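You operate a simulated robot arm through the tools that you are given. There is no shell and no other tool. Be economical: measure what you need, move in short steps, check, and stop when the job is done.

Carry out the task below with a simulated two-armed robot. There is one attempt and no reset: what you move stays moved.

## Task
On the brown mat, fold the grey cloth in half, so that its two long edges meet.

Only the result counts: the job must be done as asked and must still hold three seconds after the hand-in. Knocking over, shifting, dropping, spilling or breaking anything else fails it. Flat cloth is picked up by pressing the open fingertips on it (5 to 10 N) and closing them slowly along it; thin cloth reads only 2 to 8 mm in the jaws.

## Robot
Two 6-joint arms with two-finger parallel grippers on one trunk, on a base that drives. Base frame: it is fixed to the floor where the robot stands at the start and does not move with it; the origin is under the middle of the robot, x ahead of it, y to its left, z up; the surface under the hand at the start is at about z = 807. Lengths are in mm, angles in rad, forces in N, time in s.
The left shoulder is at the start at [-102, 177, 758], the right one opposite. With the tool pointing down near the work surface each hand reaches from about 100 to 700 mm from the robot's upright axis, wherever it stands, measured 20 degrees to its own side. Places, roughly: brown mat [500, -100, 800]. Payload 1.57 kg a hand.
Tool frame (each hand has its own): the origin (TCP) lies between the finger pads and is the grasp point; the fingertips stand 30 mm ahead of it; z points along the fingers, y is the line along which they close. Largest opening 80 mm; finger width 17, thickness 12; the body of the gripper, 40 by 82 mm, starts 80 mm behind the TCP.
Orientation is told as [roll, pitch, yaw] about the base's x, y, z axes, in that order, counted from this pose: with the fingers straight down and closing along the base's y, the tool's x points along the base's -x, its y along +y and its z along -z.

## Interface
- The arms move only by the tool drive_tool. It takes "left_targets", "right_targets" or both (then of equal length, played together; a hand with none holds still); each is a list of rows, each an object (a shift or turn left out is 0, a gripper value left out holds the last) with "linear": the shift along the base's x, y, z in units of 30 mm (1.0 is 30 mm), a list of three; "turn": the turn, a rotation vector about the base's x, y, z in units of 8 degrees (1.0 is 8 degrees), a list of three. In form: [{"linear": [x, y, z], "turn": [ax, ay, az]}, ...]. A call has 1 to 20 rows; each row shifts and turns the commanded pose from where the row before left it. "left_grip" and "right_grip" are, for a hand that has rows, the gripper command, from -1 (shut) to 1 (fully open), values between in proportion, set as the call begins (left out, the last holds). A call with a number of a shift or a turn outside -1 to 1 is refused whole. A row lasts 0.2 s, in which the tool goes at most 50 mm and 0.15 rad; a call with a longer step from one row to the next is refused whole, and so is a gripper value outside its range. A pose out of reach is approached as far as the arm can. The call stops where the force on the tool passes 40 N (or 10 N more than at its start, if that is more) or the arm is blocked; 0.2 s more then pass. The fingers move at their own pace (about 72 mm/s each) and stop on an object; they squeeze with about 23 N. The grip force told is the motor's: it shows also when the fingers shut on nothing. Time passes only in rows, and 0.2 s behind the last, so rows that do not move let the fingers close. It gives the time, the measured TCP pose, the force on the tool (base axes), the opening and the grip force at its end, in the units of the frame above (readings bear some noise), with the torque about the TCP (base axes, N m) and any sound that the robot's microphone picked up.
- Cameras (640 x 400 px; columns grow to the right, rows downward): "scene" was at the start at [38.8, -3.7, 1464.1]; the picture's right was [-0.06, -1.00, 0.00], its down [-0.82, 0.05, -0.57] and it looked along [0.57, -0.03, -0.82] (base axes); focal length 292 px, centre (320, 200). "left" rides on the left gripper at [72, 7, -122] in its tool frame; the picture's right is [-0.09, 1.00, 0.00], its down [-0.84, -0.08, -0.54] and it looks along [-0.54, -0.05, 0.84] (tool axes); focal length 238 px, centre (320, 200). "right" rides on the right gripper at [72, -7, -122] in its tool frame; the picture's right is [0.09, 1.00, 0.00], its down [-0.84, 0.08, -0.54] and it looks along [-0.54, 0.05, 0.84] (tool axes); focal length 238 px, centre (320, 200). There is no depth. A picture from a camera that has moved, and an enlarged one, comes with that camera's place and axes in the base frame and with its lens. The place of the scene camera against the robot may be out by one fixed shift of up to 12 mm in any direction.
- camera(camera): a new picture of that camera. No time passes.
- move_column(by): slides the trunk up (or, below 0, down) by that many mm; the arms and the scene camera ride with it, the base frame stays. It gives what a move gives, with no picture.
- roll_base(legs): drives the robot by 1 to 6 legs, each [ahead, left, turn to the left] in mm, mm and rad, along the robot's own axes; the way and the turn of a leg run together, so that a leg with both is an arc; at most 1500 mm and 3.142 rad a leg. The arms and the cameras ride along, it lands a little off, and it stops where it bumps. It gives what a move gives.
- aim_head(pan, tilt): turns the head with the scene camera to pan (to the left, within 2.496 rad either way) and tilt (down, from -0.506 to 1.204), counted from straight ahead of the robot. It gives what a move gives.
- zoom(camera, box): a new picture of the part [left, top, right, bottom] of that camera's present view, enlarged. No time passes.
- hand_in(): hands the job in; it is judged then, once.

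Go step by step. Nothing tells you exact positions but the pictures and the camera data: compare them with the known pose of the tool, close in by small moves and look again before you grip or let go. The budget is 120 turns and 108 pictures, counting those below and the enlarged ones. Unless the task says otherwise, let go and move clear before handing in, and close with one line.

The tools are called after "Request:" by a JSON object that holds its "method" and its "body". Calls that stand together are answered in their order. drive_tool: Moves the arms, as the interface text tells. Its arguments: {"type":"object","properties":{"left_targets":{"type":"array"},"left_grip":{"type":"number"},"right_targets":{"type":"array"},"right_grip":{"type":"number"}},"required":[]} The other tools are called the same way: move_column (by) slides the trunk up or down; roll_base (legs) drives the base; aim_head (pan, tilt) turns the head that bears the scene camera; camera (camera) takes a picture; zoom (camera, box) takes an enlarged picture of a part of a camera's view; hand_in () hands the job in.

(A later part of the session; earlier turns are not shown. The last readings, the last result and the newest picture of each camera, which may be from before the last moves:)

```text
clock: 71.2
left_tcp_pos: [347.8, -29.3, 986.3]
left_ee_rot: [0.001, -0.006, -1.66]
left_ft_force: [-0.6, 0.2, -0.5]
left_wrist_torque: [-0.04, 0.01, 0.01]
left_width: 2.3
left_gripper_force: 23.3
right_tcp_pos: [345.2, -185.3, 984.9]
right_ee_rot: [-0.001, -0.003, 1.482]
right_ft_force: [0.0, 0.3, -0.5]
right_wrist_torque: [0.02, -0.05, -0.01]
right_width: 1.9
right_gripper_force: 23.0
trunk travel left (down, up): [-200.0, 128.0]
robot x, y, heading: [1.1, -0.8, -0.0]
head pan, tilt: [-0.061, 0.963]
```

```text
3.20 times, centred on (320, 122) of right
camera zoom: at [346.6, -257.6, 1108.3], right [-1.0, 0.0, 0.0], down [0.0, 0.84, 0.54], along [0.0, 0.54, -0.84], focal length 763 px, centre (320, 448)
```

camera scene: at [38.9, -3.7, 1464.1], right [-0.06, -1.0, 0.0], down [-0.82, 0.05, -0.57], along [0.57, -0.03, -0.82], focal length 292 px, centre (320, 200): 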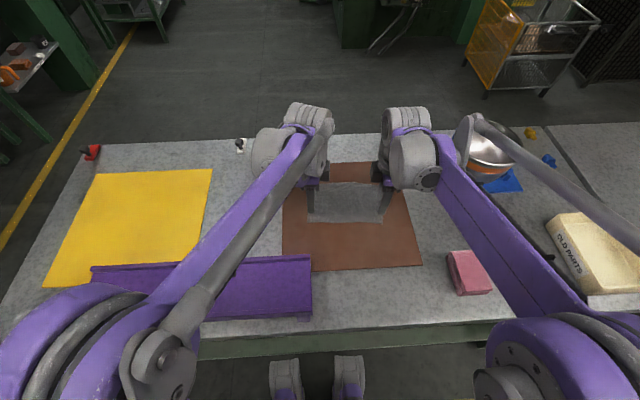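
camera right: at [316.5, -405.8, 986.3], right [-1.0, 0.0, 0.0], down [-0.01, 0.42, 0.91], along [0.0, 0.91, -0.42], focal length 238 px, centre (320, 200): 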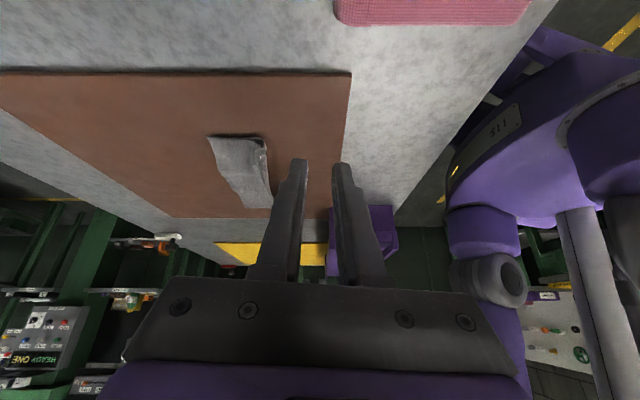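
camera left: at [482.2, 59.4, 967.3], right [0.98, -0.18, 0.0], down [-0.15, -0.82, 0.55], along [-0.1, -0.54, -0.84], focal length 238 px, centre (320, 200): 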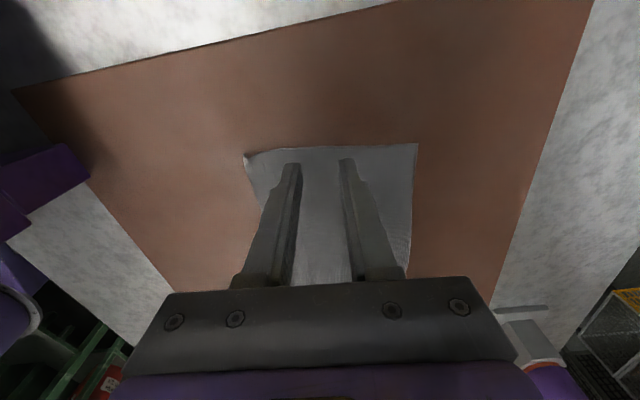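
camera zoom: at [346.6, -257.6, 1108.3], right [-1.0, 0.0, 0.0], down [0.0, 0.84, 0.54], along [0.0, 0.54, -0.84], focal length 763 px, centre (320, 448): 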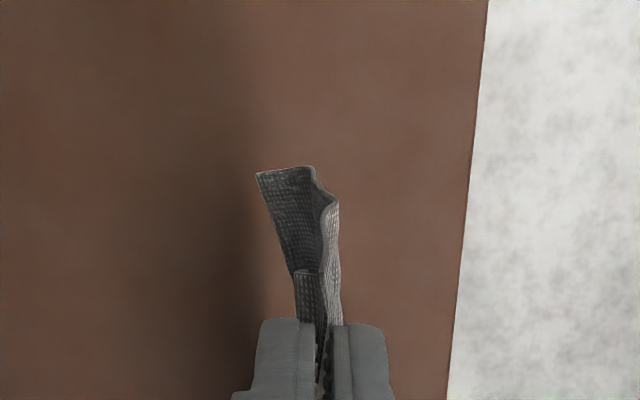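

It hangs fully open now. I lay it out away from the robot with a final drag to straighten.

Request:
{"method": "drive_tool", "body": {"left_targets": [{"linear": [0.2, 0, -0.53]}, {"linear": [0.27, 0, -0.47]}, {"linear": [0.33, 0, -0.1]}, {"linear": [0.4, 0, -0.13]}, {"linear": [0.4, 0, -0.2]}, {"linear": [0.4, 0, -0.23]}, {"linear": [0.4, 0, -0.3]}, {"linear": [0.4, 0, -0.33]}, {"linear": [0.4, 0, -0.4]}, {"linear": [0.33, 0, -0.43]}, {"linear": [0.27, 0, -0.47]}, {"linear": [0.27, 0, -0.47]}, {"linear": [0.2, 0, -0.47]}, {"linear": [0.2, 0, -0.17]}, {"linear": [0.27, 0, 0]}, {"linear": [0.27, 0, 0]}, {"linear": [0.27, 0, 0]}, {"linear": [0.27, 0, 0]}, {}], "right_targets": [{"linear": [0.2, 0, -0.53]}, {"linear": [0.27, 0, -0.47]}, {"linear": [0.33, 0, -0.1]}, {"linear": [0.4, 0, -0.13]}, {"linear": [0.4, 0, -0.2]}, {"linear": [0.4, 0, -0.23]}, {"linear": [0.4, 0, -0.3]}, {"linear": [0.4, 0, -0.33]}, {"linear": [0.4, 0, -0.4]}, {"linear": [0.33, 0, -0.43]}, {"linear": [0.27, 0, -0.47]}, {"linear": [0.27, 0, -0.47]}, {"linear": [0.2, 0, -0.47]}, {"linear": [0.2, 0, -0.17]}, {"linear": [0.27, 0, 0]}, {"linear": [0.27, 0, 0]}, {"linear": [0.27, 0, 0]}, {"linear": [0.27, 0, 0]}, {}]}}

Request:
{"method": "zoom", "body": {"camera": "scene", "box": [270, 150, 430, 250]}}

```text
clock: 75.2
left_tcp_pos: [513.8, -29.1, 844.7]
left_ee_rot: [0.001, -0.008, -1.66]
left_ft_force: [-0.4, -0.9, -0.4]
left_wrist_torque: [-0.01, 0.0, 0.02]
left_width: 2.3
left_gripper_force: 22.6
right_tcp_pos: [510.2, -185.6, 843.8]
right_ee_rot: [-0.002, -0.003, 1.482]
right_ft_force: [-0.3, -0.2, 0.6]
right_wrist_torque: [0.0, 0.02, 0.01]
right_width: 1.7
right_gripper_force: 22.7
trunk travel left (down, up): [-200.0, 128.0]
robot x, y, heading: [2.6, -2.9, 0.004]
head pan, tilt: [-0.061, 0.963]
```

```text
4.00 times, centred on (350, 200) of scene
camera zoom: at [38.7, -3.7, 1464.1], right [-0.06, -1.0, 0.0], down [-0.82, 0.05, -0.57], along [0.57, -0.03, -0.82], focal length 1167 px, centre (200, 200)
```

zoom: 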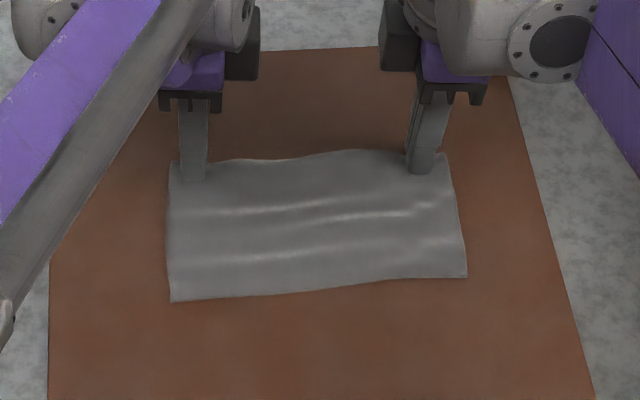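

The cloth is laid out nearly flat. I release, step up and measure it.

Request:
{"method": "drive_tool", "body": {"left_targets": [{}, {}, {"linear": [0, 0, 0.3]}, {"linear": [0, 0, 0.6]}, {"linear": [0, 0.8, 0.6]}, {"linear": [0, 0.8, 0.6]}, {"linear": [0, 0.8, 0.3]}, {}], "right_targets": [{}, {}, {"linear": [0, 0, 0.3]}, {"linear": [0, 0, 0.6]}, {"linear": [0, -0.8, 0.6]}, {"linear": [0, -0.8, 0.6]}, {"linear": [0, -0.8, 0.3]}, {}], "left_grip": -0.4, "right_grip": -0.4}}

Request:
{"method": "zoom", "body": {"camera": "scene", "box": [286, 170, 414, 250]}}

Request:
{"method": "camera", "body": {"camera": "right"}}

```text
clock: 77.0
left_tcp_pos: [514.3, 42.2, 917.2]
left_ee_rot: [0.0, -0.008, -1.661]
left_ft_force: [0.4, -0.5, -0.7]
left_wrist_torque: [0.02, -0.04, 0.02]
left_width: 24.1
left_gripper_force: 0.0
right_tcp_pos: [511.8, -258.0, 916.8]
right_ee_rot: [-0.001, -0.005, 1.484]
right_ft_force: [0.3, 0.4, 0.3]
right_wrist_torque: [0.01, 0.03, 0.0]
right_width: 24.0
right_gripper_force: 0.1
trunk travel left (down, up): [-200.0, 128.0]
robot x, y, heading: [2.6, 1.9, 0.001]
head pan, tilt: [-0.061, 0.963]
```

```text
5.00 times, centred on (350, 210) of scene
camera zoom: at [39.1, -3.8, 1464.1], right [-0.06, -1.0, 0.0], down [-0.82, 0.05, -0.57], along [0.57, -0.03, -0.82], focal length 1459 px, centre (170, 150)
```

zoom: 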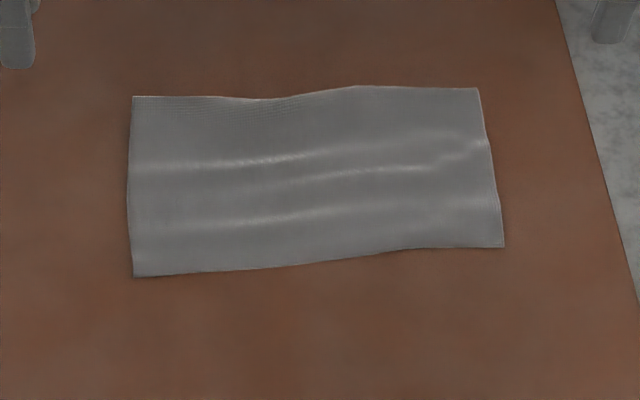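

```text
18 pictures are left
camera right: at [513.8, -330.8, 1039.9], right [-1.0, 0.0, 0.0], down [0.0, 0.84, 0.54], along [0.0, 0.54, -0.84], focal length 238 px, centre (320, 200)
```

right: 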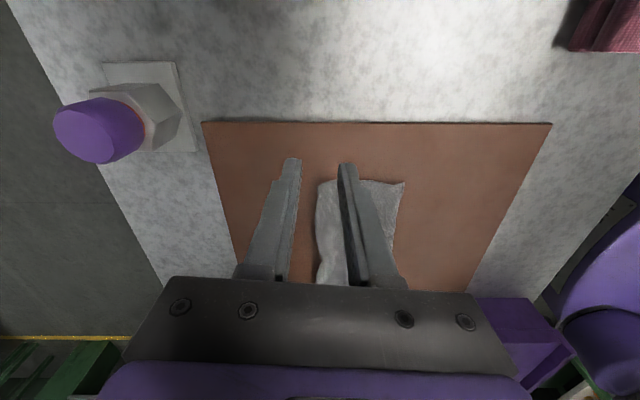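

The sheet measures 115 mm on the left and 104 mm on the right instead of 130, so the near edge may be tucked under. I zoom in on it.

Request:
{"method": "zoom", "body": {"camera": "scene", "box": [306, 208, 394, 233]}}

Request:
{"method": "zoom", "body": {"camera": "right", "box": [310, 165, 422, 235]}}

```text
7.27 times, centred on (350, 220) of scene
camera zoom: at [39.1, -3.8, 1464.1], right [-0.06, -1.0, 0.0], down [-0.82, 0.05, -0.57], along [0.57, -0.03, -0.82], focal length 2122 px, centre (102, 51)
```

zoom: 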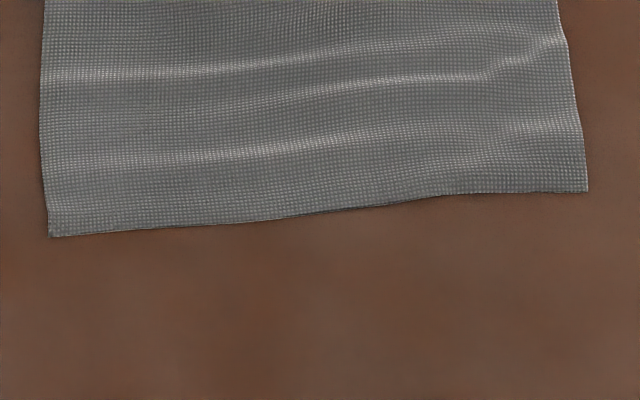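

```text
5.71 times, centred on (366, 200) of right
camera zoom: at [513.8, -330.8, 1039.9], right [-1.0, 0.0, 0.0], down [0.0, 0.84, 0.54], along [0.0, 0.54, -0.84], focal length 1362 px, centre (57, 200)
```

zoom: 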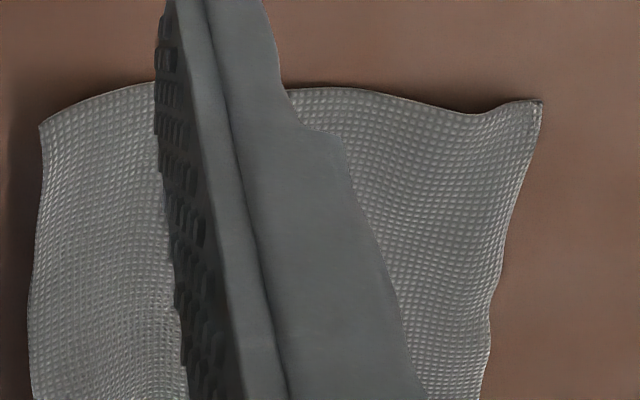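

The near edge is probably turned under by 10–20 mm, but hanging opened such tucks before. I now pinch the midline, measured 65 mm of material from the far edge (x ≈ 463 left, 457 right).

Request:
{"method": "drive_tool", "body": {"left_targets": [{"linear": [-0.57, -0.68, 0]}, {"linear": [-0.57, -0.68, 0]}, {"linear": [-0.57, -0.68, 0]}, {"linear": [0, 0, -0.8]}, {"linear": [0, 0, -0.8]}, {"linear": [0, 0, -0.75]}, {}, {"linear": [0, 0, -0.13]}, {}], "right_targets": [{"linear": [-0.61, 0.78, 0]}, {"linear": [-0.61, 0.78, 0]}, {"linear": [-0.61, 0.78, 0]}, {"linear": [0, 0, -0.8]}, {"linear": [0, 0, -0.8]}, {"linear": [0, 0, -0.75]}, {}, {"linear": [0, 0, -0.13]}, {}]}}

Request:
{"method": "camera", "body": {"camera": "right"}}

Request:
{"method": "camera", "body": {"camera": "left"}}

```text
clock: 79.0
left_tcp_pos: [463.9, -19.9, 842.2]
left_ee_rot: [-0.001, -0.007, -1.658]
left_ft_force: [-0.2, -0.3, 0.0]
left_wrist_torque: [0.0, 0.03, 0.02]
left_width: 24.0
left_gripper_force: 0.1
right_tcp_pos: [457.0, -187.8, 842.1]
right_ee_rot: [-0.002, -0.001, 1.482]
right_ft_force: [-0.5, -0.1, -1.1]
right_wrist_torque: [0.02, -0.01, -0.01]
right_width: 24.1
right_gripper_force: 0.0
trunk travel left (down, up): [-200.0, 128.0]
robot x, y, heading: [1.5, 2.7, -0.002]
head pan, tilt: [-0.061, 0.963]
```

```text
15 pictures are left
camera right: at [458.2, -259.8, 965.8], right [-1.0, 0.0, 0.0], down [0.0, 0.84, 0.54], along [0.0, 0.54, -0.84], focal length 238 px, centre (320, 200)
```

right: 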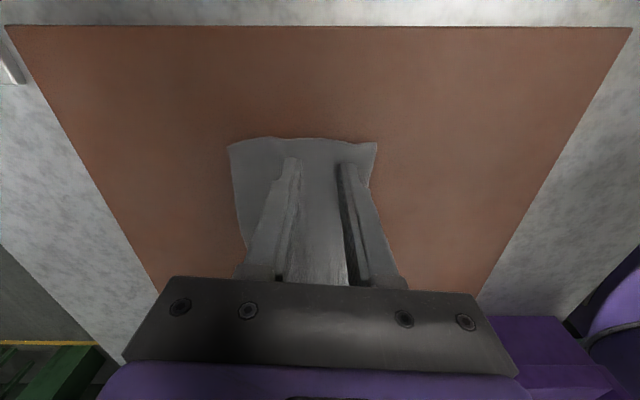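

```text
14 pictures are left
camera left: at [475.6, 52.6, 963.6], right [0.98, -0.18, 0.0], down [-0.15, -0.82, 0.55], along [-0.1, -0.54, -0.84], focal length 238 px, centre (320, 200)
```

left: 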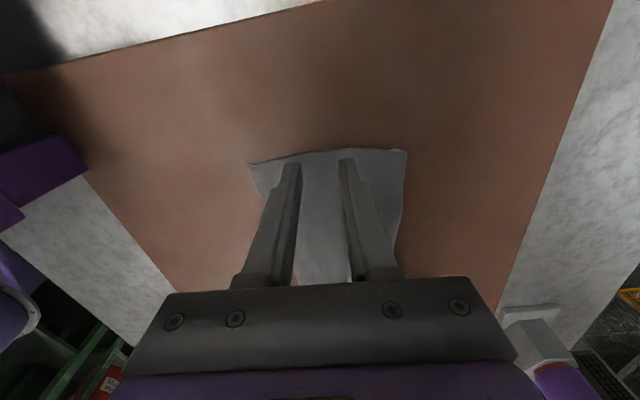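

The far corners are at x ≈ 519 (right) and 521 (left), so I shift the left hand 5 mm nearer and press.

Request:
{"method": "drive_tool", "body": {"left_targets": [{"linear": [-0.17, 0, 0]}, {"linear": [0, 0, -0.08]}, {"linear": [0, 0, -0.05]}, {"linear": [0, 0, -0.03]}, {}], "right_targets": [{}, {"linear": [0, 0, -0.08]}, {"linear": [0, 0, -0.05]}, {"linear": [0, 0, -0.03]}, {}]}}

```text
clock: 80.2
left_tcp_pos: [458.2, -18.6, 838.4]
left_ee_rot: [0.002, -0.005, -1.66]
left_ft_force: [4.6, -2.9, 9.6]
left_wrist_torque: [0.0, -0.09, -0.05]
left_width: 23.7
left_gripper_force: 0.1
right_tcp_pos: [456.7, -188.1, 839.0]
right_ee_rot: [-0.004, -0.005, 1.483]
right_ft_force: [2.1, 0.6, 15.4]
right_wrist_torque: [-0.03, 0.06, 0.02]
right_width: 23.8
right_gripper_force: 0.2
trunk travel left (down, up): [-200.0, 128.0]
robot x, y, heading: [1.6, -1.3, -0.006]
head pan, tilt: [-0.061, 0.963]
```

Pressures are about 10 and 15 N; I ease the right and close slowly.

Request:
{"method": "drive_tool", "body": {"left_targets": [{}], "right_targets": [{"linear": [0, 0, 0.012]}], "left_grip": -0.52, "right_grip": -0.52}}

Request:
{"method": "drive_tool", "body": {"left_targets": [{}], "right_targets": [{}], "left_grip": -0.66, "right_grip": -0.66}}

Request:
{"method": "drive_tool", "body": {"left_targets": [{}], "right_targets": [{}], "left_grip": -0.8, "right_grip": -0.8}}

Request:
{"method": "drive_tool", "body": {"left_targets": [{}], "right_targets": [{}], "left_grip": -0.9, "right_grip": -0.9}}

Request:
{"method": "drive_tool", "body": {"left_targets": [{}, {}], "right_targets": [{}, {}], "left_grip": -1, "right_grip": -1}}

```text
clock: 80.6
left_tcp_pos: [458.0, -18.7, 838.0]
left_ee_rot: [0.001, -0.007, -1.66]
left_ft_force: [0.0, -1.0, 10.0]
left_wrist_torque: [0.04, 0.0, 0.01]
left_width: 17.3
left_gripper_force: 0.0
right_tcp_pos: [454.7, -187.9, 837.6]
right_ee_rot: [-0.005, -0.003, 1.481]
right_ft_force: [-1.2, 2.0, 9.4]
right_wrist_torque: [-0.01, 0.11, -0.02]
right_width: 19.6
right_gripper_force: 0.2
trunk travel left (down, up): [-200.0, 128.0]
robot x, y, heading: [2.4, -2.8, -0.001]
head pan, tilt: [-0.061, 0.963]
```

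```text
clock: 81.0
left_tcp_pos: [457.1, -18.9, 838.5]
left_ee_rot: [-0.001, -0.006, -1.657]
left_ft_force: [-2.7, -1.3, 11.0]
left_wrist_torque: [0.08, 0.05, -0.01]
left_width: 11.4
left_gripper_force: 0.1
right_tcp_pos: [455.7, -187.5, 838.7]
right_ee_rot: [-0.004, -0.001, 1.483]
right_ft_force: [-1.2, 0.7, 7.4]
right_wrist_torque: [0.0, 0.08, 0.02]
right_width: 12.4
right_gripper_force: 0.0
trunk travel left (down, up): [-200.0, 128.0]
robot x, y, heading: [-1.1, 2.7, 0.001]
head pan, tilt: [-0.061, 0.963]
```

```text
clock: 81.4
left_tcp_pos: [457.3, -18.0, 838.7]
left_ee_rot: [0.001, -0.006, -1.66]
left_ft_force: [-2.5, 0.8, 11.2]
left_wrist_torque: [0.06, 0.11, -0.01]
left_width: 6.3
left_gripper_force: 0.2
right_tcp_pos: [456.0, -187.8, 838.4]
right_ee_rot: [-0.004, -0.002, 1.482]
right_ft_force: [1.3, -0.2, 6.5]
right_wrist_torque: [0.0, 0.0, -0.01]
right_width: 5.3
right_gripper_force: 0.0
trunk travel left (down, up): [-200.0, 128.0]
robot x, y, heading: [-2.0, 4.3, 0.002]
head pan, tilt: [-0.061, 0.963]
```

```text
clock: 81.8
left_tcp_pos: [456.8, -19.7, 838.1]
left_ee_rot: [0.003, -0.008, -1.659]
left_ft_force: [-0.6, -0.4, 14.0]
left_wrist_torque: [0.08, 0.05, 0.02]
left_width: 3.3
left_gripper_force: 0.1
right_tcp_pos: [456.6, -186.6, 837.9]
right_ee_rot: [-0.004, -0.004, 1.482]
right_ft_force: [1.3, -0.7, 6.6]
right_wrist_torque: [-0.03, 0.01, 0.0]
right_width: 4.7
right_gripper_force: 1.0
trunk travel left (down, up): [-200.0, 128.0]
robot x, y, heading: [-1.3, 4.2, 0.003]
head pan, tilt: [-0.061, 0.963]
```

```text
clock: 82.4
left_tcp_pos: [457.0, -19.4, 838.5]
left_ee_rot: [0.0, -0.007, -1.66]
left_ft_force: [0.2, 0.0, 15.0]
left_wrist_torque: [0.1, -0.01, 0.0]
left_width: 2.3
left_gripper_force: 23.2
right_tcp_pos: [456.5, -187.5, 838.1]
right_ee_rot: [-0.003, -0.003, 1.481]
right_ft_force: [1.6, -0.6, 6.9]
right_wrist_torque: [-0.02, -0.03, 0.01]
right_width: 1.9
right_gripper_force: 23.2
trunk travel left (down, up): [-200.0, 128.0]
robot x, y, heading: [2.1, -3.0, 0.003]
head pan, tilt: [-0.061, 0.963]
```

Both hold. I lift it high, shake gently so any tuck falls open, and look.

Request:
{"method": "drive_tool", "body": {"left_targets": [{"linear": [0, 0, 0.4]}, {"linear": [0, 0, 0.6]}, {"linear": [0, 0, 0.8]}, {"linear": [0, 0, 0.8]}, {"linear": [0, 0, 0.8]}, {"linear": [0, 0, 0.3]}, {"linear": [0, 0, -0.5]}, {"linear": [0, 0, 0.7]}, {"linear": [0, 0, -0.5]}, {"linear": [0, 0, 0.7]}, {"linear": [0, 0, -0.5]}, {"linear": [0, 0, 0.3]}, {}, {}, {}, {}, {}], "right_targets": [{"linear": [0, 0, 0.4]}, {"linear": [0, 0, 0.6]}, {"linear": [0, 0, 0.8]}, {"linear": [0, 0, 0.8]}, {"linear": [0, 0, 0.8]}, {"linear": [0, 0, 0.3]}, {"linear": [0, 0, -0.5]}, {"linear": [0, 0, 0.7]}, {"linear": [0, 0, -0.5]}, {"linear": [0, 0, 0.7]}, {"linear": [0, 0, -0.5]}, {"linear": [0, 0, 0.3]}, {}, {}, {}, {}, {}]}}

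Request:
{"method": "zoom", "body": {"camera": "right", "box": [240, 100, 400, 200]}}

Request:
{"method": "zoom", "body": {"camera": "left", "box": [240, 100, 400, 200]}}

```text
clock: 86.0
left_tcp_pos: [458.1, -20.4, 954.7]
left_ee_rot: [-0.001, -0.008, -1.66]
left_ft_force: [-0.1, 0.4, 0.3]
left_wrist_torque: [-0.02, 0.03, 0.02]
left_width: 2.0
left_gripper_force: 23.0
right_tcp_pos: [457.3, -187.4, 955.1]
right_ee_rot: [-0.002, -0.005, 1.482]
right_ft_force: [0.0, 0.3, -0.6]
right_wrist_torque: [0.0, 0.01, -0.01]
right_width: 1.9
right_gripper_force: 22.8
trunk travel left (down, up): [-200.0, 128.0]
robot x, y, heading: [3.2, -0.3, 0.001]
head pan, tilt: [-0.061, 0.963]
```

```text
4.00 times, centred on (320, 150) of right
camera zoom: at [458.3, -260.1, 1078.4], right [-1.0, 0.0, 0.0], down [0.0, 0.84, 0.54], along [0.0, 0.54, -0.84], focal length 953 px, centre (320, 400)
```

zoom: 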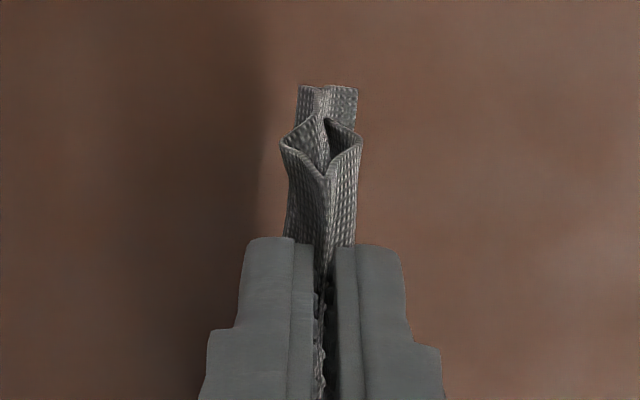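

```text
4.00 times, centred on (320, 150) of left
camera zoom: at [471.0, 52.3, 1076.1], right [0.98, -0.18, 0.0], down [-0.15, -0.82, 0.55], along [-0.1, -0.54, -0.84], focal length 953 px, centre (320, 400)
```

zoom: 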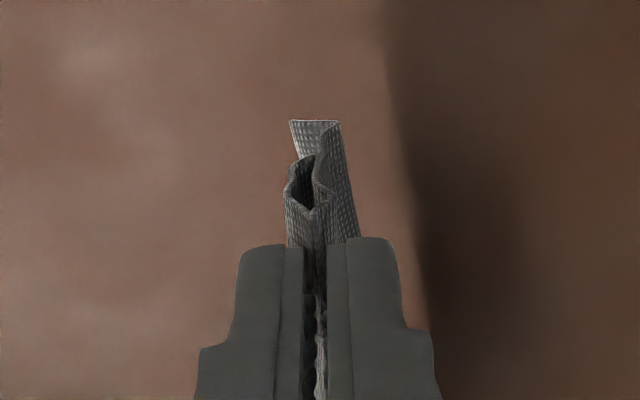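

Both halves hang evenly with their edges at the same height. I lay it down as the first time, drawing the hands towards the robot.

Request:
{"method": "drive_tool", "body": {"left_targets": [{"linear": [0, 0, -0.6]}, {"linear": [0, 0, -0.6]}, {"linear": [-0.167, 0.008, -0.5]}, {"linear": [-0.167, 0.008, -0.43]}, {}, {"linear": [-0.2, 0.009, -0.1]}, {"linear": [-0.2, 0.009, -0.1]}, {"linear": [-0.233, 0.01, -0.133]}, {"linear": [-0.233, 0.01, -0.133]}, {"linear": [-0.233, 0.01, -0.167]}, {"linear": [-0.233, 0.01, -0.167]}, {"linear": [-0.2, 0.009, -0.167]}, {"linear": [-0.2, 0.009, -0.167]}, {"linear": [-0.133, 0.006, -0.167]}, {"linear": [-0.133, 0.006, -0.167]}, {"linear": [-0.2, 0.009, -0.133]}, {"linear": [-0.13, 0, 0]}, {}], "right_targets": [{"linear": [0, 0, -0.6]}, {"linear": [0, 0, -0.6]}, {"linear": [-0.167, 0.008, -0.5]}, {"linear": [-0.167, 0.008, -0.43]}, {}, {"linear": [-0.2, 0.009, -0.1]}, {"linear": [-0.2, 0.009, -0.1]}, {"linear": [-0.233, 0.01, -0.133]}, {"linear": [-0.233, 0.01, -0.133]}, {"linear": [-0.233, 0.01, -0.167]}, {"linear": [-0.233, 0.01, -0.167]}, {"linear": [-0.2, 0.009, -0.167]}, {"linear": [-0.2, 0.009, -0.167]}, {"linear": [-0.133, 0.006, -0.167]}, {"linear": [-0.133, 0.006, -0.167]}, {"linear": [-0.2, 0.009, -0.133]}, {"linear": [-0.13, 0, 0]}, {}]}}

Request:
{"method": "zoom", "body": {"camera": "right", "box": [200, 90, 400, 215]}}

Request:
{"method": "zoom", "body": {"camera": "left", "box": [240, 90, 440, 215]}}

```text
clock: 89.8
left_tcp_pos: [379.8, -14.7, 843.4]
left_ee_rot: [0.0, -0.007, -1.657]
left_ft_force: [0.2, 0.4, 0.3]
left_wrist_torque: [0.03, -0.01, -0.02]
left_width: 2.1
left_gripper_force: 23.1
right_tcp_pos: [377.3, -184.7, 842.5]
right_ee_rot: [-0.001, -0.003, 1.483]
right_ft_force: [1.0, 0.4, 1.0]
right_wrist_torque: [0.02, -0.03, -0.01]
right_width: 2.2
right_gripper_force: 23.0
trunk travel left (down, up): [-200.0, 128.0]
robot x, y, heading: [-0.3, 0.1, 0.006]
head pan, tilt: [-0.061, 0.963]
```

```text
3.20 times, centred on (300, 152) of right
camera zoom: at [378.7, -256.3, 966.1], right [-1.0, 0.0, 0.0], down [0.0, 0.84, 0.54], along [0.0, 0.54, -0.84], focal length 763 px, centre (384, 352)
```

zoom: 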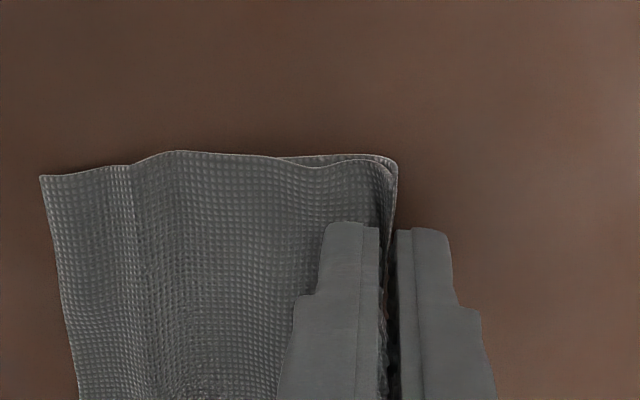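

```text
3.20 times, centred on (340, 152) of left
camera zoom: at [390.7, 56.0, 964.2], right [0.98, -0.18, 0.0], down [-0.15, -0.82, 0.55], along [-0.1, -0.54, -0.84], focal length 763 px, centre (256, 352)
```

zoom: 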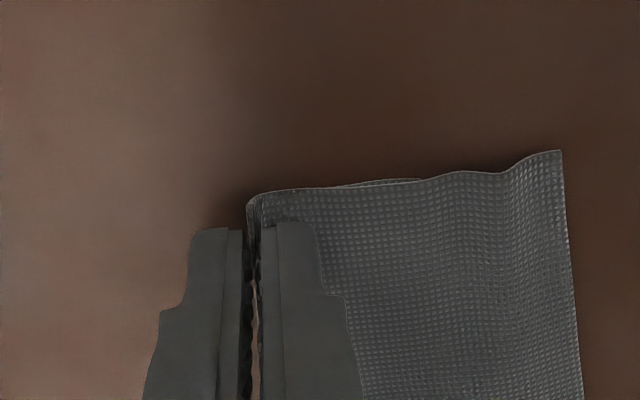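

The lower layer's edge still seems curled inside (left lower layer looks shorter). I release and will redo the spread with a faster swing so the edge can't tuck.

Request:
{"method": "drive_tool", "body": {"left_targets": [{}, {}, {"linear": [0, 0, 0.4]}, {"linear": [0, 0, 0.8]}, {"linear": [0, 0.6, 0.8]}, {"linear": [0, 0.6, 0.4]}, {}], "right_targets": [{}, {}, {"linear": [0, 0, 0.4]}, {"linear": [0, 0, 0.8]}, {"linear": [0, -0.6, 0.8]}, {"linear": [0, -0.6, 0.4]}, {}], "left_grip": -0.5, "right_grip": -0.5}}

Request:
{"method": "zoom", "body": {"camera": "scene", "box": [286, 180, 414, 260]}}

```text
clock: 91.4
left_tcp_pos: [377.9, 20.6, 915.5]
left_ee_rot: [0.0, -0.006, -1.66]
left_ft_force: [0.0, 0.0, -0.5]
left_wrist_torque: [-0.02, 0.03, 0.0]
left_width: 20.1
left_gripper_force: 0.1
right_tcp_pos: [375.8, -220.7, 914.5]
right_ee_rot: [0.0, -0.003, 1.48]
right_ft_force: [0.1, 1.3, -0.6]
right_wrist_torque: [-0.01, 0.0, -0.01]
right_width: 20.0
right_gripper_force: 0.1
trunk travel left (down, up): [-200.0, 128.0]
robot x, y, heading: [0.5, 0.1, 0.001]
head pan, tilt: [-0.061, 0.963]
```

```text
5.00 times, centred on (350, 220) of scene
camera zoom: at [39.1, -3.8, 1464.1], right [-0.06, -1.0, 0.0], down [-0.82, 0.05, -0.57], along [0.57, -0.03, -0.82], focal length 1459 px, centre (170, 100)
```

zoom: 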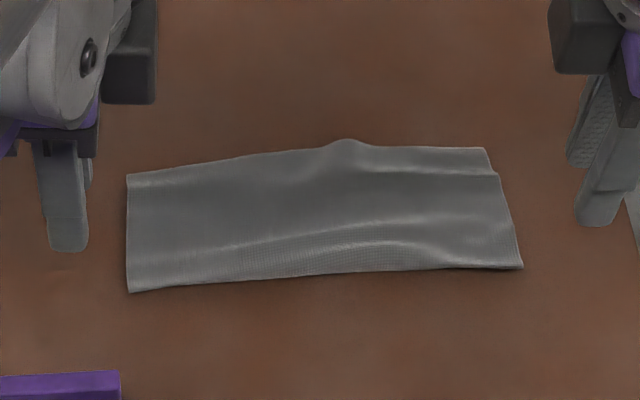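

The upper edge lies at x ≈ 446 (left) and 451 (right). I go to pinch it at both ends.

Request:
{"method": "drive_tool", "body": {"left_targets": [{"linear": [0.57, -0.47, 0]}, {"linear": [0.57, -0.47, 0]}, {"linear": [0.56, -0.48, 0]}, {"linear": [0, 0, -0.8]}, {"linear": [0, 0, -0.8]}, {"linear": [0, 0, -0.75]}, {}, {"linear": [0, 0, -0.1]}, {"linear": [0, 0, -0.05]}, {}], "right_targets": [{"linear": [0.65, 0.42, 0]}, {"linear": [0.64, 0.42, 0]}, {"linear": [0.64, 0.42, 0]}, {"linear": [0, 0, -0.8]}, {"linear": [0, 0, -0.8]}, {"linear": [0, 0, -0.73]}, {}, {"linear": [0, 0, -0.1]}, {"linear": [0, 0, -0.05]}, {}]}}

```text
clock: 93.6
left_tcp_pos: [428.3, -22.4, 840.2]
left_ee_rot: [0.002, -0.008, -1.658]
left_ft_force: [0.4, -0.3, 0.3]
left_wrist_torque: [0.01, -0.02, -0.01]
left_width: 19.9
left_gripper_force: 0.1
right_tcp_pos: [434.7, -181.8, 841.5]
right_ee_rot: [-0.001, -0.004, 1.481]
right_ft_force: [0.4, -0.2, 0.2]
right_wrist_torque: [-0.01, -0.01, 0.0]
right_width: 19.8
right_gripper_force: 0.0
trunk travel left (down, up): [-200.0, 128.0]
robot x, y, heading: [-0.9, -2.4, 0.001]
head pan, tilt: [-0.061, 0.963]
```

Request:
{"method": "drive_tool", "body": {"left_targets": [{"linear": [0, 0, -0.04]}, {"linear": [0, 0, -0.02]}, {}], "right_targets": [{"linear": [0, 0, -0.05]}, {"linear": [0, 0, -0.03]}, {}]}}

```text
clock: 94.4
left_tcp_pos: [428.3, -22.9, 838.2]
left_ee_rot: [0.001, -0.005, -1.661]
left_ft_force: [1.7, -1.2, 22.8]
left_wrist_torque: [0.08, 0.34, 0.01]
left_width: 19.1
left_gripper_force: 0.1
right_tcp_pos: [434.1, -181.8, 839.2]
right_ee_rot: [-0.002, -0.005, 1.483]
right_ft_force: [0.8, -0.4, 0.7]
right_wrist_torque: [0.0, 0.0, -0.04]
right_width: 20.0
right_gripper_force: 0.2
trunk travel left (down, up): [-200.0, 128.0]
robot x, y, heading: [1.5, -0.0, -0.001]
head pan, tilt: [-0.061, 0.963]
```

Request:
{"method": "drive_tool", "body": {"left_targets": [{"linear": [0, 0, 0.04]}, {}], "right_targets": [{"linear": [0, 0, -0.035]}, {}]}}

```text
clock: 95.0
left_tcp_pos: [430.3, -22.0, 840.1]
left_ee_rot: [0.002, -0.008, -1.661]
left_ft_force: [1.2, -0.2, 3.2]
left_wrist_torque: [-0.03, 0.03, 0.04]
left_width: 19.1
left_gripper_force: 0.1
right_tcp_pos: [434.2, -181.5, 838.7]
right_ee_rot: [-0.004, -0.001, 1.482]
right_ft_force: [2.2, -2.0, 23.6]
right_wrist_torque: [-0.11, -0.08, 0.01]
right_width: 20.0
right_gripper_force: 0.0
trunk travel left (down, up): [-200.0, 128.0]
robot x, y, heading: [3.2, -0.4, -0.001]
head pan, tilt: [-0.061, 0.963]
```

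I balance the pressures and close slowly.

Request:
{"method": "drive_tool", "body": {"left_targets": [{"linear": [0, 0, -0.012]}, {}], "right_targets": [{"linear": [0, 0, 0.025]}, {}], "left_grip": -0.6, "right_grip": -0.6}}

Request:
{"method": "drive_tool", "body": {"left_targets": [{}], "right_targets": [{}], "left_grip": -0.72, "right_grip": -0.72}}

Request:
{"method": "drive_tool", "body": {"left_targets": [{}], "right_targets": [{}], "left_grip": -0.84, "right_grip": -0.84}}

Request:
{"method": "drive_tool", "body": {"left_targets": [{}, {}], "right_targets": [{}, {}], "left_grip": -1, "right_grip": -1}}

```text
clock: 95.6
left_tcp_pos: [429.7, -22.2, 839.1]
left_ee_rot: [0.001, -0.007, -1.658]
left_ft_force: [1.0, -1.0, 4.9]
left_wrist_torque: [0.03, 0.07, 0.03]
left_width: 15.4
left_gripper_force: 0.0
right_tcp_pos: [433.3, -180.9, 839.3]
right_ee_rot: [-0.004, -0.002, 1.481]
right_ft_force: [4.3, -2.5, 17.0]
right_wrist_torque: [-0.09, -0.14, -0.01]
right_width: 14.1
right_gripper_force: 0.0
trunk travel left (down, up): [-200.0, 128.0]
robot x, y, heading: [3.6, 3.2, -0.001]
head pan, tilt: [-0.061, 0.963]
```

```text
clock: 96.0
left_tcp_pos: [429.5, -23.3, 839.4]
left_ee_rot: [0.0, -0.007, -1.658]
left_ft_force: [-0.9, 1.4, 5.3]
left_wrist_torque: [0.07, 0.12, 0.01]
left_width: 11.9
left_gripper_force: 0.2
right_tcp_pos: [435.0, -182.4, 839.5]
right_ee_rot: [-0.003, -0.004, 1.482]
right_ft_force: [4.4, -2.9, 16.6]
right_wrist_torque: [-0.11, -0.19, 0.03]
right_width: 11.6
right_gripper_force: 0.3
trunk travel left (down, up): [-200.0, 128.0]
robot x, y, heading: [-3.2, 3.5, -0.002]
head pan, tilt: [-0.061, 0.963]
```

```text
clock: 96.4
left_tcp_pos: [428.8, -22.8, 838.2]
left_ee_rot: [0.0, -0.006, -1.657]
left_ft_force: [0.3, 0.1, 0.9]
left_wrist_torque: [0.0, 0.02, -0.03]
left_width: 5.8
left_gripper_force: 0.1
right_tcp_pos: [435.1, -181.6, 838.1]
right_ee_rot: [-0.002, -0.004, 1.48]
right_ft_force: [6.5, -1.5, 19.5]
right_wrist_torque: [-0.05, -0.2, -0.02]
right_width: 7.9
right_gripper_force: 4.1
trunk travel left (down, up): [-200.0, 128.0]
robot x, y, heading: [2.1, -0.5, 0.001]
head pan, tilt: [-0.061, 0.963]
```

```text
clock: 97.0
left_tcp_pos: [427.7, -22.2, 838.9]
left_ee_rot: [0.0, -0.007, -1.66]
left_ft_force: [-0.8, 0.0, 0.2]
left_wrist_torque: [0.03, -0.02, 0.03]
left_width: 2.1
left_gripper_force: 22.8
right_tcp_pos: [434.1, -182.4, 838.0]
right_ee_rot: [-0.003, -0.002, 1.481]
right_ft_force: [1.2, -2.6, 17.6]
right_wrist_torque: [-0.1, -0.15, -0.01]
right_width: 2.2
right_gripper_force: 22.9
trunk travel left (down, up): [-200.0, 128.0]
robot x, y, heading: [-2.6, -0.6, 0.0]
head pan, tilt: [-0.061, 0.963]
```

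Both hold. I lift high, move back, shake it open and check.

Request:
{"method": "drive_tool", "body": {"left_targets": [{"linear": [0, 0, 0.6]}, {"linear": [-0.2, 0, 0.8]}, {"linear": [-0.4, 0, 0.9]}, {"linear": [-0.6, 0, 0.9]}, {"linear": [-0.7, 0, 0.9]}, {"linear": [-0.7, 0, 0.9]}, {"linear": [-0.5, 0, 0.6]}, {"linear": [0, 0, -0.6]}, {"linear": [0, 0, 0.7]}, {"linear": [0, 0, -0.6]}, {"linear": [0, 0, 0.7]}, {"linear": [0, 0, -0.2]}, {}, {}, {}, {}, {}, {}], "right_targets": [{"linear": [0, 0, 0.6]}, {"linear": [-0.2, 0, 0.8]}, {"linear": [-0.4, 0, 0.9]}, {"linear": [-0.6, 0, 0.9]}, {"linear": [-0.7, 0, 0.9]}, {"linear": [-0.7, 0, 0.9]}, {"linear": [-0.5, 0, 0.6]}, {"linear": [0, 0, -0.6]}, {"linear": [0, 0, 0.7]}, {"linear": [0, 0, -0.6]}, {"linear": [0, 0, 0.7]}, {"linear": [0, 0, -0.2]}, {}, {}, {}, {}, {}, {}]}}

Request:
{"method": "zoom", "body": {"camera": "left", "box": [220, 60, 420, 185]}}

Request:
{"method": "zoom", "body": {"camera": "right", "box": [220, 60, 420, 185]}}

```text
clock: 100.8
left_tcp_pos: [334.4, -21.9, 1006.4]
left_ee_rot: [-0.001, -0.007, -1.66]
left_ft_force: [0.3, 0.5, -0.8]
left_wrist_torque: [0.0, 0.01, -0.03]
left_width: 2.2
left_gripper_force: 22.9
right_tcp_pos: [342.7, -182.0, 1005.8]
right_ee_rot: [-0.001, -0.003, 1.483]
right_ft_force: [0.1, 0.5, -0.1]
right_wrist_torque: [-0.02, 0.02, -0.01]
right_width: 1.9
right_gripper_force: 22.7
trunk travel left (down, up): [-200.0, 128.0]
robot x, y, heading: [-1.2, -1.9, 0.0]
head pan, tilt: [-0.061, 0.963]
```

```text
3.20 times, centred on (320, 122) of left
camera zoom: at [348.5, 49.6, 1128.5], right [0.98, -0.18, 0.0], down [-0.15, -0.82, 0.55], along [-0.1, -0.54, -0.84], focal length 763 px, centre (320, 448)
```

zoom: 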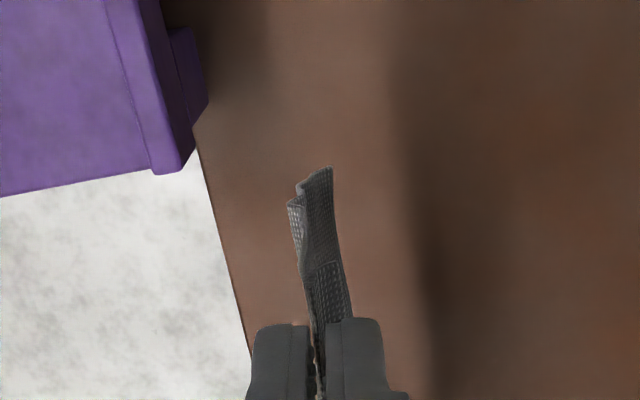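

```text
3.20 times, centred on (320, 122) of right
camera zoom: at [343.0, -254.9, 1129.5], right [-1.0, 0.0, 0.0], down [0.0, 0.84, 0.54], along [0.0, 0.54, -0.84], focal length 763 px, centre (320, 448)
```

zoom: 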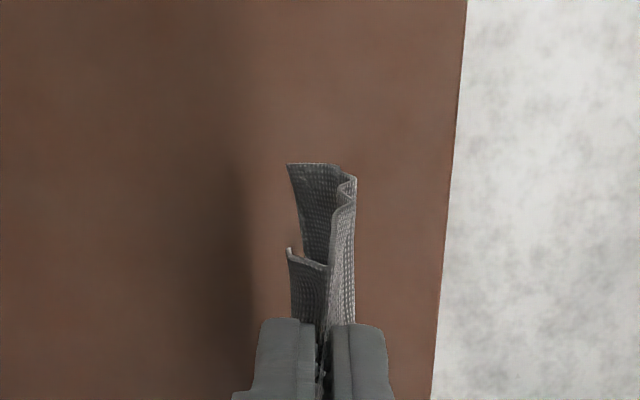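

It hangs fully open. I bring it forward, then swing it back and reverse as it touches down, so the free edge trails instead of tucking under.

Request:
{"method": "drive_tool", "body": {"left_targets": [{"linear": [0.6, 0, 0]}, {"linear": [0.6, 0, 0]}, {"linear": [0.6, 0, 0]}, {"linear": [0.5, 0, 0]}, {}, {}, {}, {"linear": [-1, 0, -0.73]}, {"linear": [-1, 0, -0.73]}, {"linear": [1, 0, -0.67]}, {"linear": [1, 0, -0.2]}, {"linear": [1, 0, -0.27]}, {"linear": [0.83, 0, -0.47]}, {"linear": [0.67, 0, -0.67]}, {"linear": [0.47, 0, -0.8]}, {"linear": [0.27, 0, -0.8]}, {"linear": [0.13, 0, -0.07]}, {"linear": [0.2, 0, 0]}, {"linear": [0.2, 0, 0]}, {}], "right_targets": [{"linear": [0.6, 0, 0]}, {"linear": [0.6, 0, 0]}, {"linear": [0.6, 0, 0]}, {"linear": [0.5, 0, 0]}, {}, {}, {}, {"linear": [-1, 0, -0.73]}, {"linear": [-1, 0, -0.73]}, {"linear": [1, 0, -0.67]}, {"linear": [1, 0, -0.2]}, {"linear": [1, 0, -0.27]}, {"linear": [0.83, 0, -0.47]}, {"linear": [0.67, 0, -0.67]}, {"linear": [0.47, 0, -0.8]}, {"linear": [0.27, 0, -0.8]}, {"linear": [0.13, 0, -0.07]}, {"linear": [0.2, 0, 0]}, {"linear": [0.2, 0, 0]}, {}]}}

Request:
{"method": "zoom", "body": {"camera": "scene", "box": [270, 160, 430, 260]}}

```text
clock: 105.0
left_tcp_pos: [519.2, -22.9, 844.6]
left_ee_rot: [0.001, -0.005, -1.659]
left_ft_force: [-0.2, -0.5, 1.7]
left_wrist_torque: [0.01, 0.03, 0.03]
left_width: 2.1
left_gripper_force: 22.9
right_tcp_pos: [522.6, -183.2, 844.9]
right_ee_rot: [-0.004, -0.003, 1.483]
right_ft_force: [-0.4, 0.8, 0.4]
right_wrist_torque: [0.0, -0.01, 0.01]
right_width: 1.9
right_gripper_force: 22.7
trunk travel left (down, up): [-200.0, 128.0]
robot x, y, heading: [2.1, -1.4, 0.0]
head pan, tilt: [-0.061, 0.963]
```

```text
4.00 times, centred on (350, 210) of scene
camera zoom: at [38.6, -3.7, 1464.1], right [-0.06, -1.0, 0.0], down [-0.82, 0.05, -0.57], along [0.57, -0.03, -0.82], focal length 1167 px, centre (200, 160)
```

zoom: 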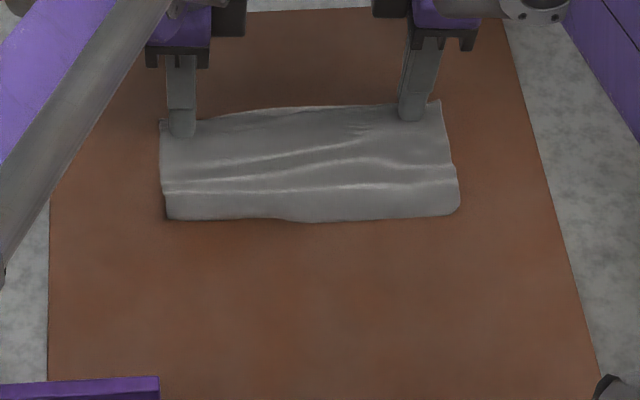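

The free edge tucked again in that direction; it naturally curls away from the robot. So I lift it again and lay it the other way, drawing towards the robot so the curl trails naturally.

Request:
{"method": "drive_tool", "body": {"left_targets": [{"linear": [0, 0, 0.7]}, {"linear": [0, 0, 0.9]}, {"linear": [0, 0, 0.9]}, {"linear": [0, 0, 0.9]}, {"linear": [0, 0, 0.9]}, {"linear": [0, 0, 0.9]}, {"linear": [0, 0, 0.5]}, {"linear": [0, 0, -0.6]}, {"linear": [0, 0, 0.7]}, {"linear": [0, 0, -0.6]}, {"linear": [0, 0, 0.7]}, {"linear": [0, 0, -0.5]}, {}, {}, {}, {}, {}, {}, {}, {}], "right_targets": [{"linear": [0, 0, 0.7]}, {"linear": [0, 0, 0.9]}, {"linear": [0, 0, 0.9]}, {"linear": [0, 0, 0.9]}, {"linear": [0, 0, 0.9]}, {"linear": [0, 0, 0.9]}, {"linear": [0, 0, 0.5]}, {"linear": [0, 0, -0.6]}, {"linear": [0, 0, 0.7]}, {"linear": [0, 0, -0.6]}, {"linear": [0, 0, 0.7]}, {"linear": [0, 0, -0.5]}, {}, {}, {}, {}, {}, {}, {}, {}]}}

Request:
{"method": "drive_tool", "body": {"left_targets": [{"linear": [0, 0, -0.65]}, {"linear": [0, 0, -0.65]}, {"linear": [-0.17, 0, -0.47]}, {"linear": [-0.33, 0, -0.13]}, {"linear": [-0.4, 0, -0.17]}, {"linear": [-0.4, 0, -0.2]}, {"linear": [-0.4, 0, -0.27]}, {"linear": [-0.4, 0, -0.3]}, {"linear": [-0.4, 0, -0.33]}, {"linear": [-0.4, 0, -0.4]}, {"linear": [-0.33, 0, -0.43]}, {"linear": [-0.27, 0, -0.47]}, {"linear": [-0.27, 0, -0.47]}, {"linear": [-0.2, 0, -0.4]}, {"linear": [-0.27, 0, 0]}, {"linear": [-0.27, 0, 0]}, {}], "right_targets": [{"linear": [0, 0, -0.65]}, {"linear": [0, 0, -0.65]}, {"linear": [-0.17, 0, -0.47]}, {"linear": [-0.33, 0, -0.13]}, {"linear": [-0.4, 0, -0.17]}, {"linear": [-0.4, 0, -0.2]}, {"linear": [-0.4, 0, -0.27]}, {"linear": [-0.4, 0, -0.3]}, {"linear": [-0.4, 0, -0.33]}, {"linear": [-0.4, 0, -0.4]}, {"linear": [-0.33, 0, -0.43]}, {"linear": [-0.27, 0, -0.47]}, {"linear": [-0.27, 0, -0.47]}, {"linear": [-0.2, 0, -0.4]}, {"linear": [-0.27, 0, 0]}, {"linear": [-0.27, 0, 0]}, {}]}}

Request:
{"method": "zoom", "body": {"camera": "scene", "box": [270, 160, 430, 260]}}

```text
clock: 109.2
left_tcp_pos: [517.7, -22.0, 1007.0]
left_ee_rot: [-0.002, -0.009, -1.659]
left_ft_force: [0.6, -0.7, 0.1]
left_wrist_torque: [0.02, 0.01, 0.02]
left_width: 2.2
left_gripper_force: 22.8
right_tcp_pos: [524.0, -182.0, 1006.8]
right_ee_rot: [-0.002, -0.003, 1.481]
right_ft_force: [0.0, 0.6, -0.4]
right_wrist_torque: [0.04, 0.0, 0.02]
right_width: 1.8
right_gripper_force: 22.6
trunk travel left (down, up): [-200.0, 128.0]
robot x, y, heading: [1.0, 2.2, 0.003]
head pan, tilt: [-0.061, 0.963]
```

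```text
clock: 112.8
left_tcp_pos: [382.3, -22.6, 846.4]
left_ee_rot: [0.001, -0.006, -1.657]
left_ft_force: [-0.3, -0.9, 0.8]
left_wrist_torque: [-0.02, 0.01, 0.0]
left_width: 2.1
left_gripper_force: 22.9
right_tcp_pos: [389.1, -182.7, 844.4]
right_ee_rot: [-0.003, -0.002, 1.481]
right_ft_force: [0.4, -0.2, 0.3]
right_wrist_torque: [-0.02, 0.0, 0.03]
right_width: 1.6
right_gripper_force: 23.5
trunk travel left (down, up): [-200.0, 128.0]
robot x, y, heading: [1.1, 3.6, 0.001]
head pan, tilt: [-0.061, 0.963]
```

```text
4.00 times, centred on (350, 210) of scene
camera zoom: at [39.2, -3.8, 1464.1], right [-0.06, -1.0, 0.0], down [-0.82, 0.05, -0.57], along [0.57, -0.03, -0.82], focal length 1167 px, centre (200, 160)
```

zoom: 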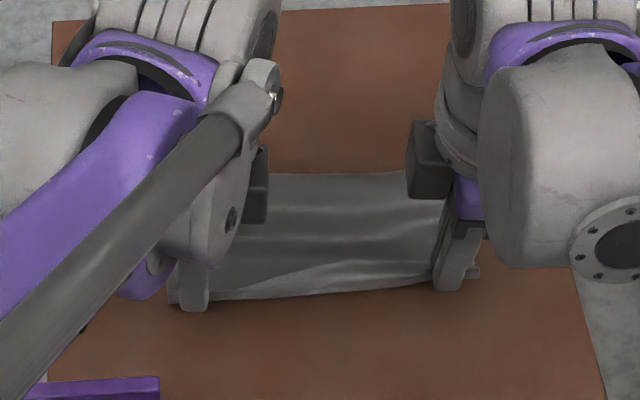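

I now see a better way: the cloth hangs from its one edge, so I can lay just half of it towards the robot, then reverse and lay the rest on top. The gripped edge then lands on the free edge in its natural orientation. I lift it open again.

Request:
{"method": "drive_tool", "body": {"left_targets": [{"linear": [0, 0, 0.7]}, {"linear": [0.3, 0, 0.9]}, {"linear": [0.6, 0, 0.9]}, {"linear": [0.8, 0, 0.9]}, {"linear": [0.8, 0, 0.9]}, {"linear": [0.8, 0, 0.9]}, {"linear": [0.6, 0, 0.5]}, {"linear": [0, 0, -0.6]}, {"linear": [0, 0, 0.7]}, {"linear": [0, 0, -0.6]}, {"linear": [0, 0, 0.7]}, {"linear": [0, 0, -0.5]}, {}, {}, {}, {}, {}, {}, {}, {}], "right_targets": [{"linear": [0, 0, 0.7]}, {"linear": [0.3, 0, 0.9]}, {"linear": [0.6, 0, 0.9]}, {"linear": [0.8, 0, 0.9]}, {"linear": [0.8, 0, 0.9]}, {"linear": [0.8, 0, 0.9]}, {"linear": [0.6, 0, 0.5]}, {"linear": [0, 0, -0.6]}, {"linear": [0, 0, 0.7]}, {"linear": [0, 0, -0.6]}, {"linear": [0, 0, 0.7]}, {"linear": [0, 0, -0.5]}, {}, {}, {}, {}, {}, {}, {}, {}]}}

Request:
{"method": "drive_tool", "body": {"left_targets": [{}, {"linear": [0, 0, -0.6]}, {"linear": [0, 0, -0.6]}, {"linear": [-0.15, 0, -0.35]}, {"linear": [-0.2, 0, -0.2]}, {}, {"linear": [-0.25, 0, -0.2]}, {"linear": [-0.25, 0, -0.22]}, {"linear": [-0.25, 0, -0.25]}, {"linear": [-0.25, 0, -0.27]}, {"linear": [-0.25, 0, -0.3]}, {"linear": [-0.25, 0, -0.33]}, {"linear": [-0.25, 0, -0.33]}, {"linear": [-0.2, 0, -0.3]}, {"linear": [-0.2, 0, -0.3]}, {}], "right_targets": [{}, {"linear": [0, 0, -0.6]}, {"linear": [0, 0, -0.6]}, {"linear": [-0.15, 0, -0.35]}, {"linear": [-0.2, 0, -0.2]}, {}, {"linear": [-0.25, 0, -0.2]}, {"linear": [-0.25, 0, -0.22]}, {"linear": [-0.25, 0, -0.25]}, {"linear": [-0.25, 0, -0.27]}, {"linear": [-0.25, 0, -0.3]}, {"linear": [-0.25, 0, -0.33]}, {"linear": [-0.25, 0, -0.33]}, {"linear": [-0.2, 0, -0.3]}, {"linear": [-0.2, 0, -0.3]}, {}]}}

Request:
{"method": "zoom", "body": {"camera": "scene", "box": [270, 150, 430, 250]}}

```text
clock: 117.0
left_tcp_pos: [501.1, -21.9, 1008.5]
left_ee_rot: [0.0, -0.006, -1.659]
left_ft_force: [0.5, -1.1, -0.1]
left_wrist_torque: [0.01, 0.03, 0.03]
left_width: 2.0
left_gripper_force: 23.3
right_tcp_pos: [504.3, -182.4, 1007.4]
right_ee_rot: [-0.002, -0.004, 1.482]
right_ft_force: [0.7, -0.6, -0.5]
right_wrist_torque: [0.0, 0.01, 0.0]
right_width: 1.9
right_gripper_force: 23.3
trunk travel left (down, up): [-200.0, 128.0]
robot x, y, heading: [1.8, 0.5, 0.003]
head pan, tilt: [-0.061, 0.963]
```

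```text
clock: 120.4
left_tcp_pos: [423.7, -22.1, 881.1]
left_ee_rot: [0.002, -0.006, -1.661]
left_ft_force: [0.0, 0.0, -0.1]
left_wrist_torque: [0.0, 0.01, 0.03]
left_width: 2.4
left_gripper_force: 22.8
right_tcp_pos: [430.0, -182.1, 879.3]
right_ee_rot: [-0.002, -0.002, 1.482]
right_ft_force: [-0.2, 0.2, -0.8]
right_wrist_torque: [-0.01, -0.01, 0.01]
right_width: 1.9
right_gripper_force: 23.2
trunk travel left (down, up): [-200.0, 128.0]
robot x, y, heading: [0.4, 1.8, -0.003]
head pan, tilt: [-0.061, 0.963]
```

```text
4.00 times, centred on (350, 200) of scene
camera zoom: at [39.1, -3.7, 1464.1], right [-0.06, -1.0, 0.0], down [-0.82, 0.05, -0.57], along [0.57, -0.03, -0.82], focal length 1167 px, centre (200, 200)
```

zoom: 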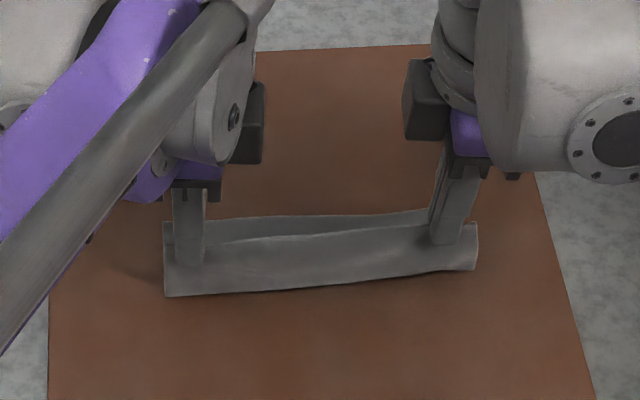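

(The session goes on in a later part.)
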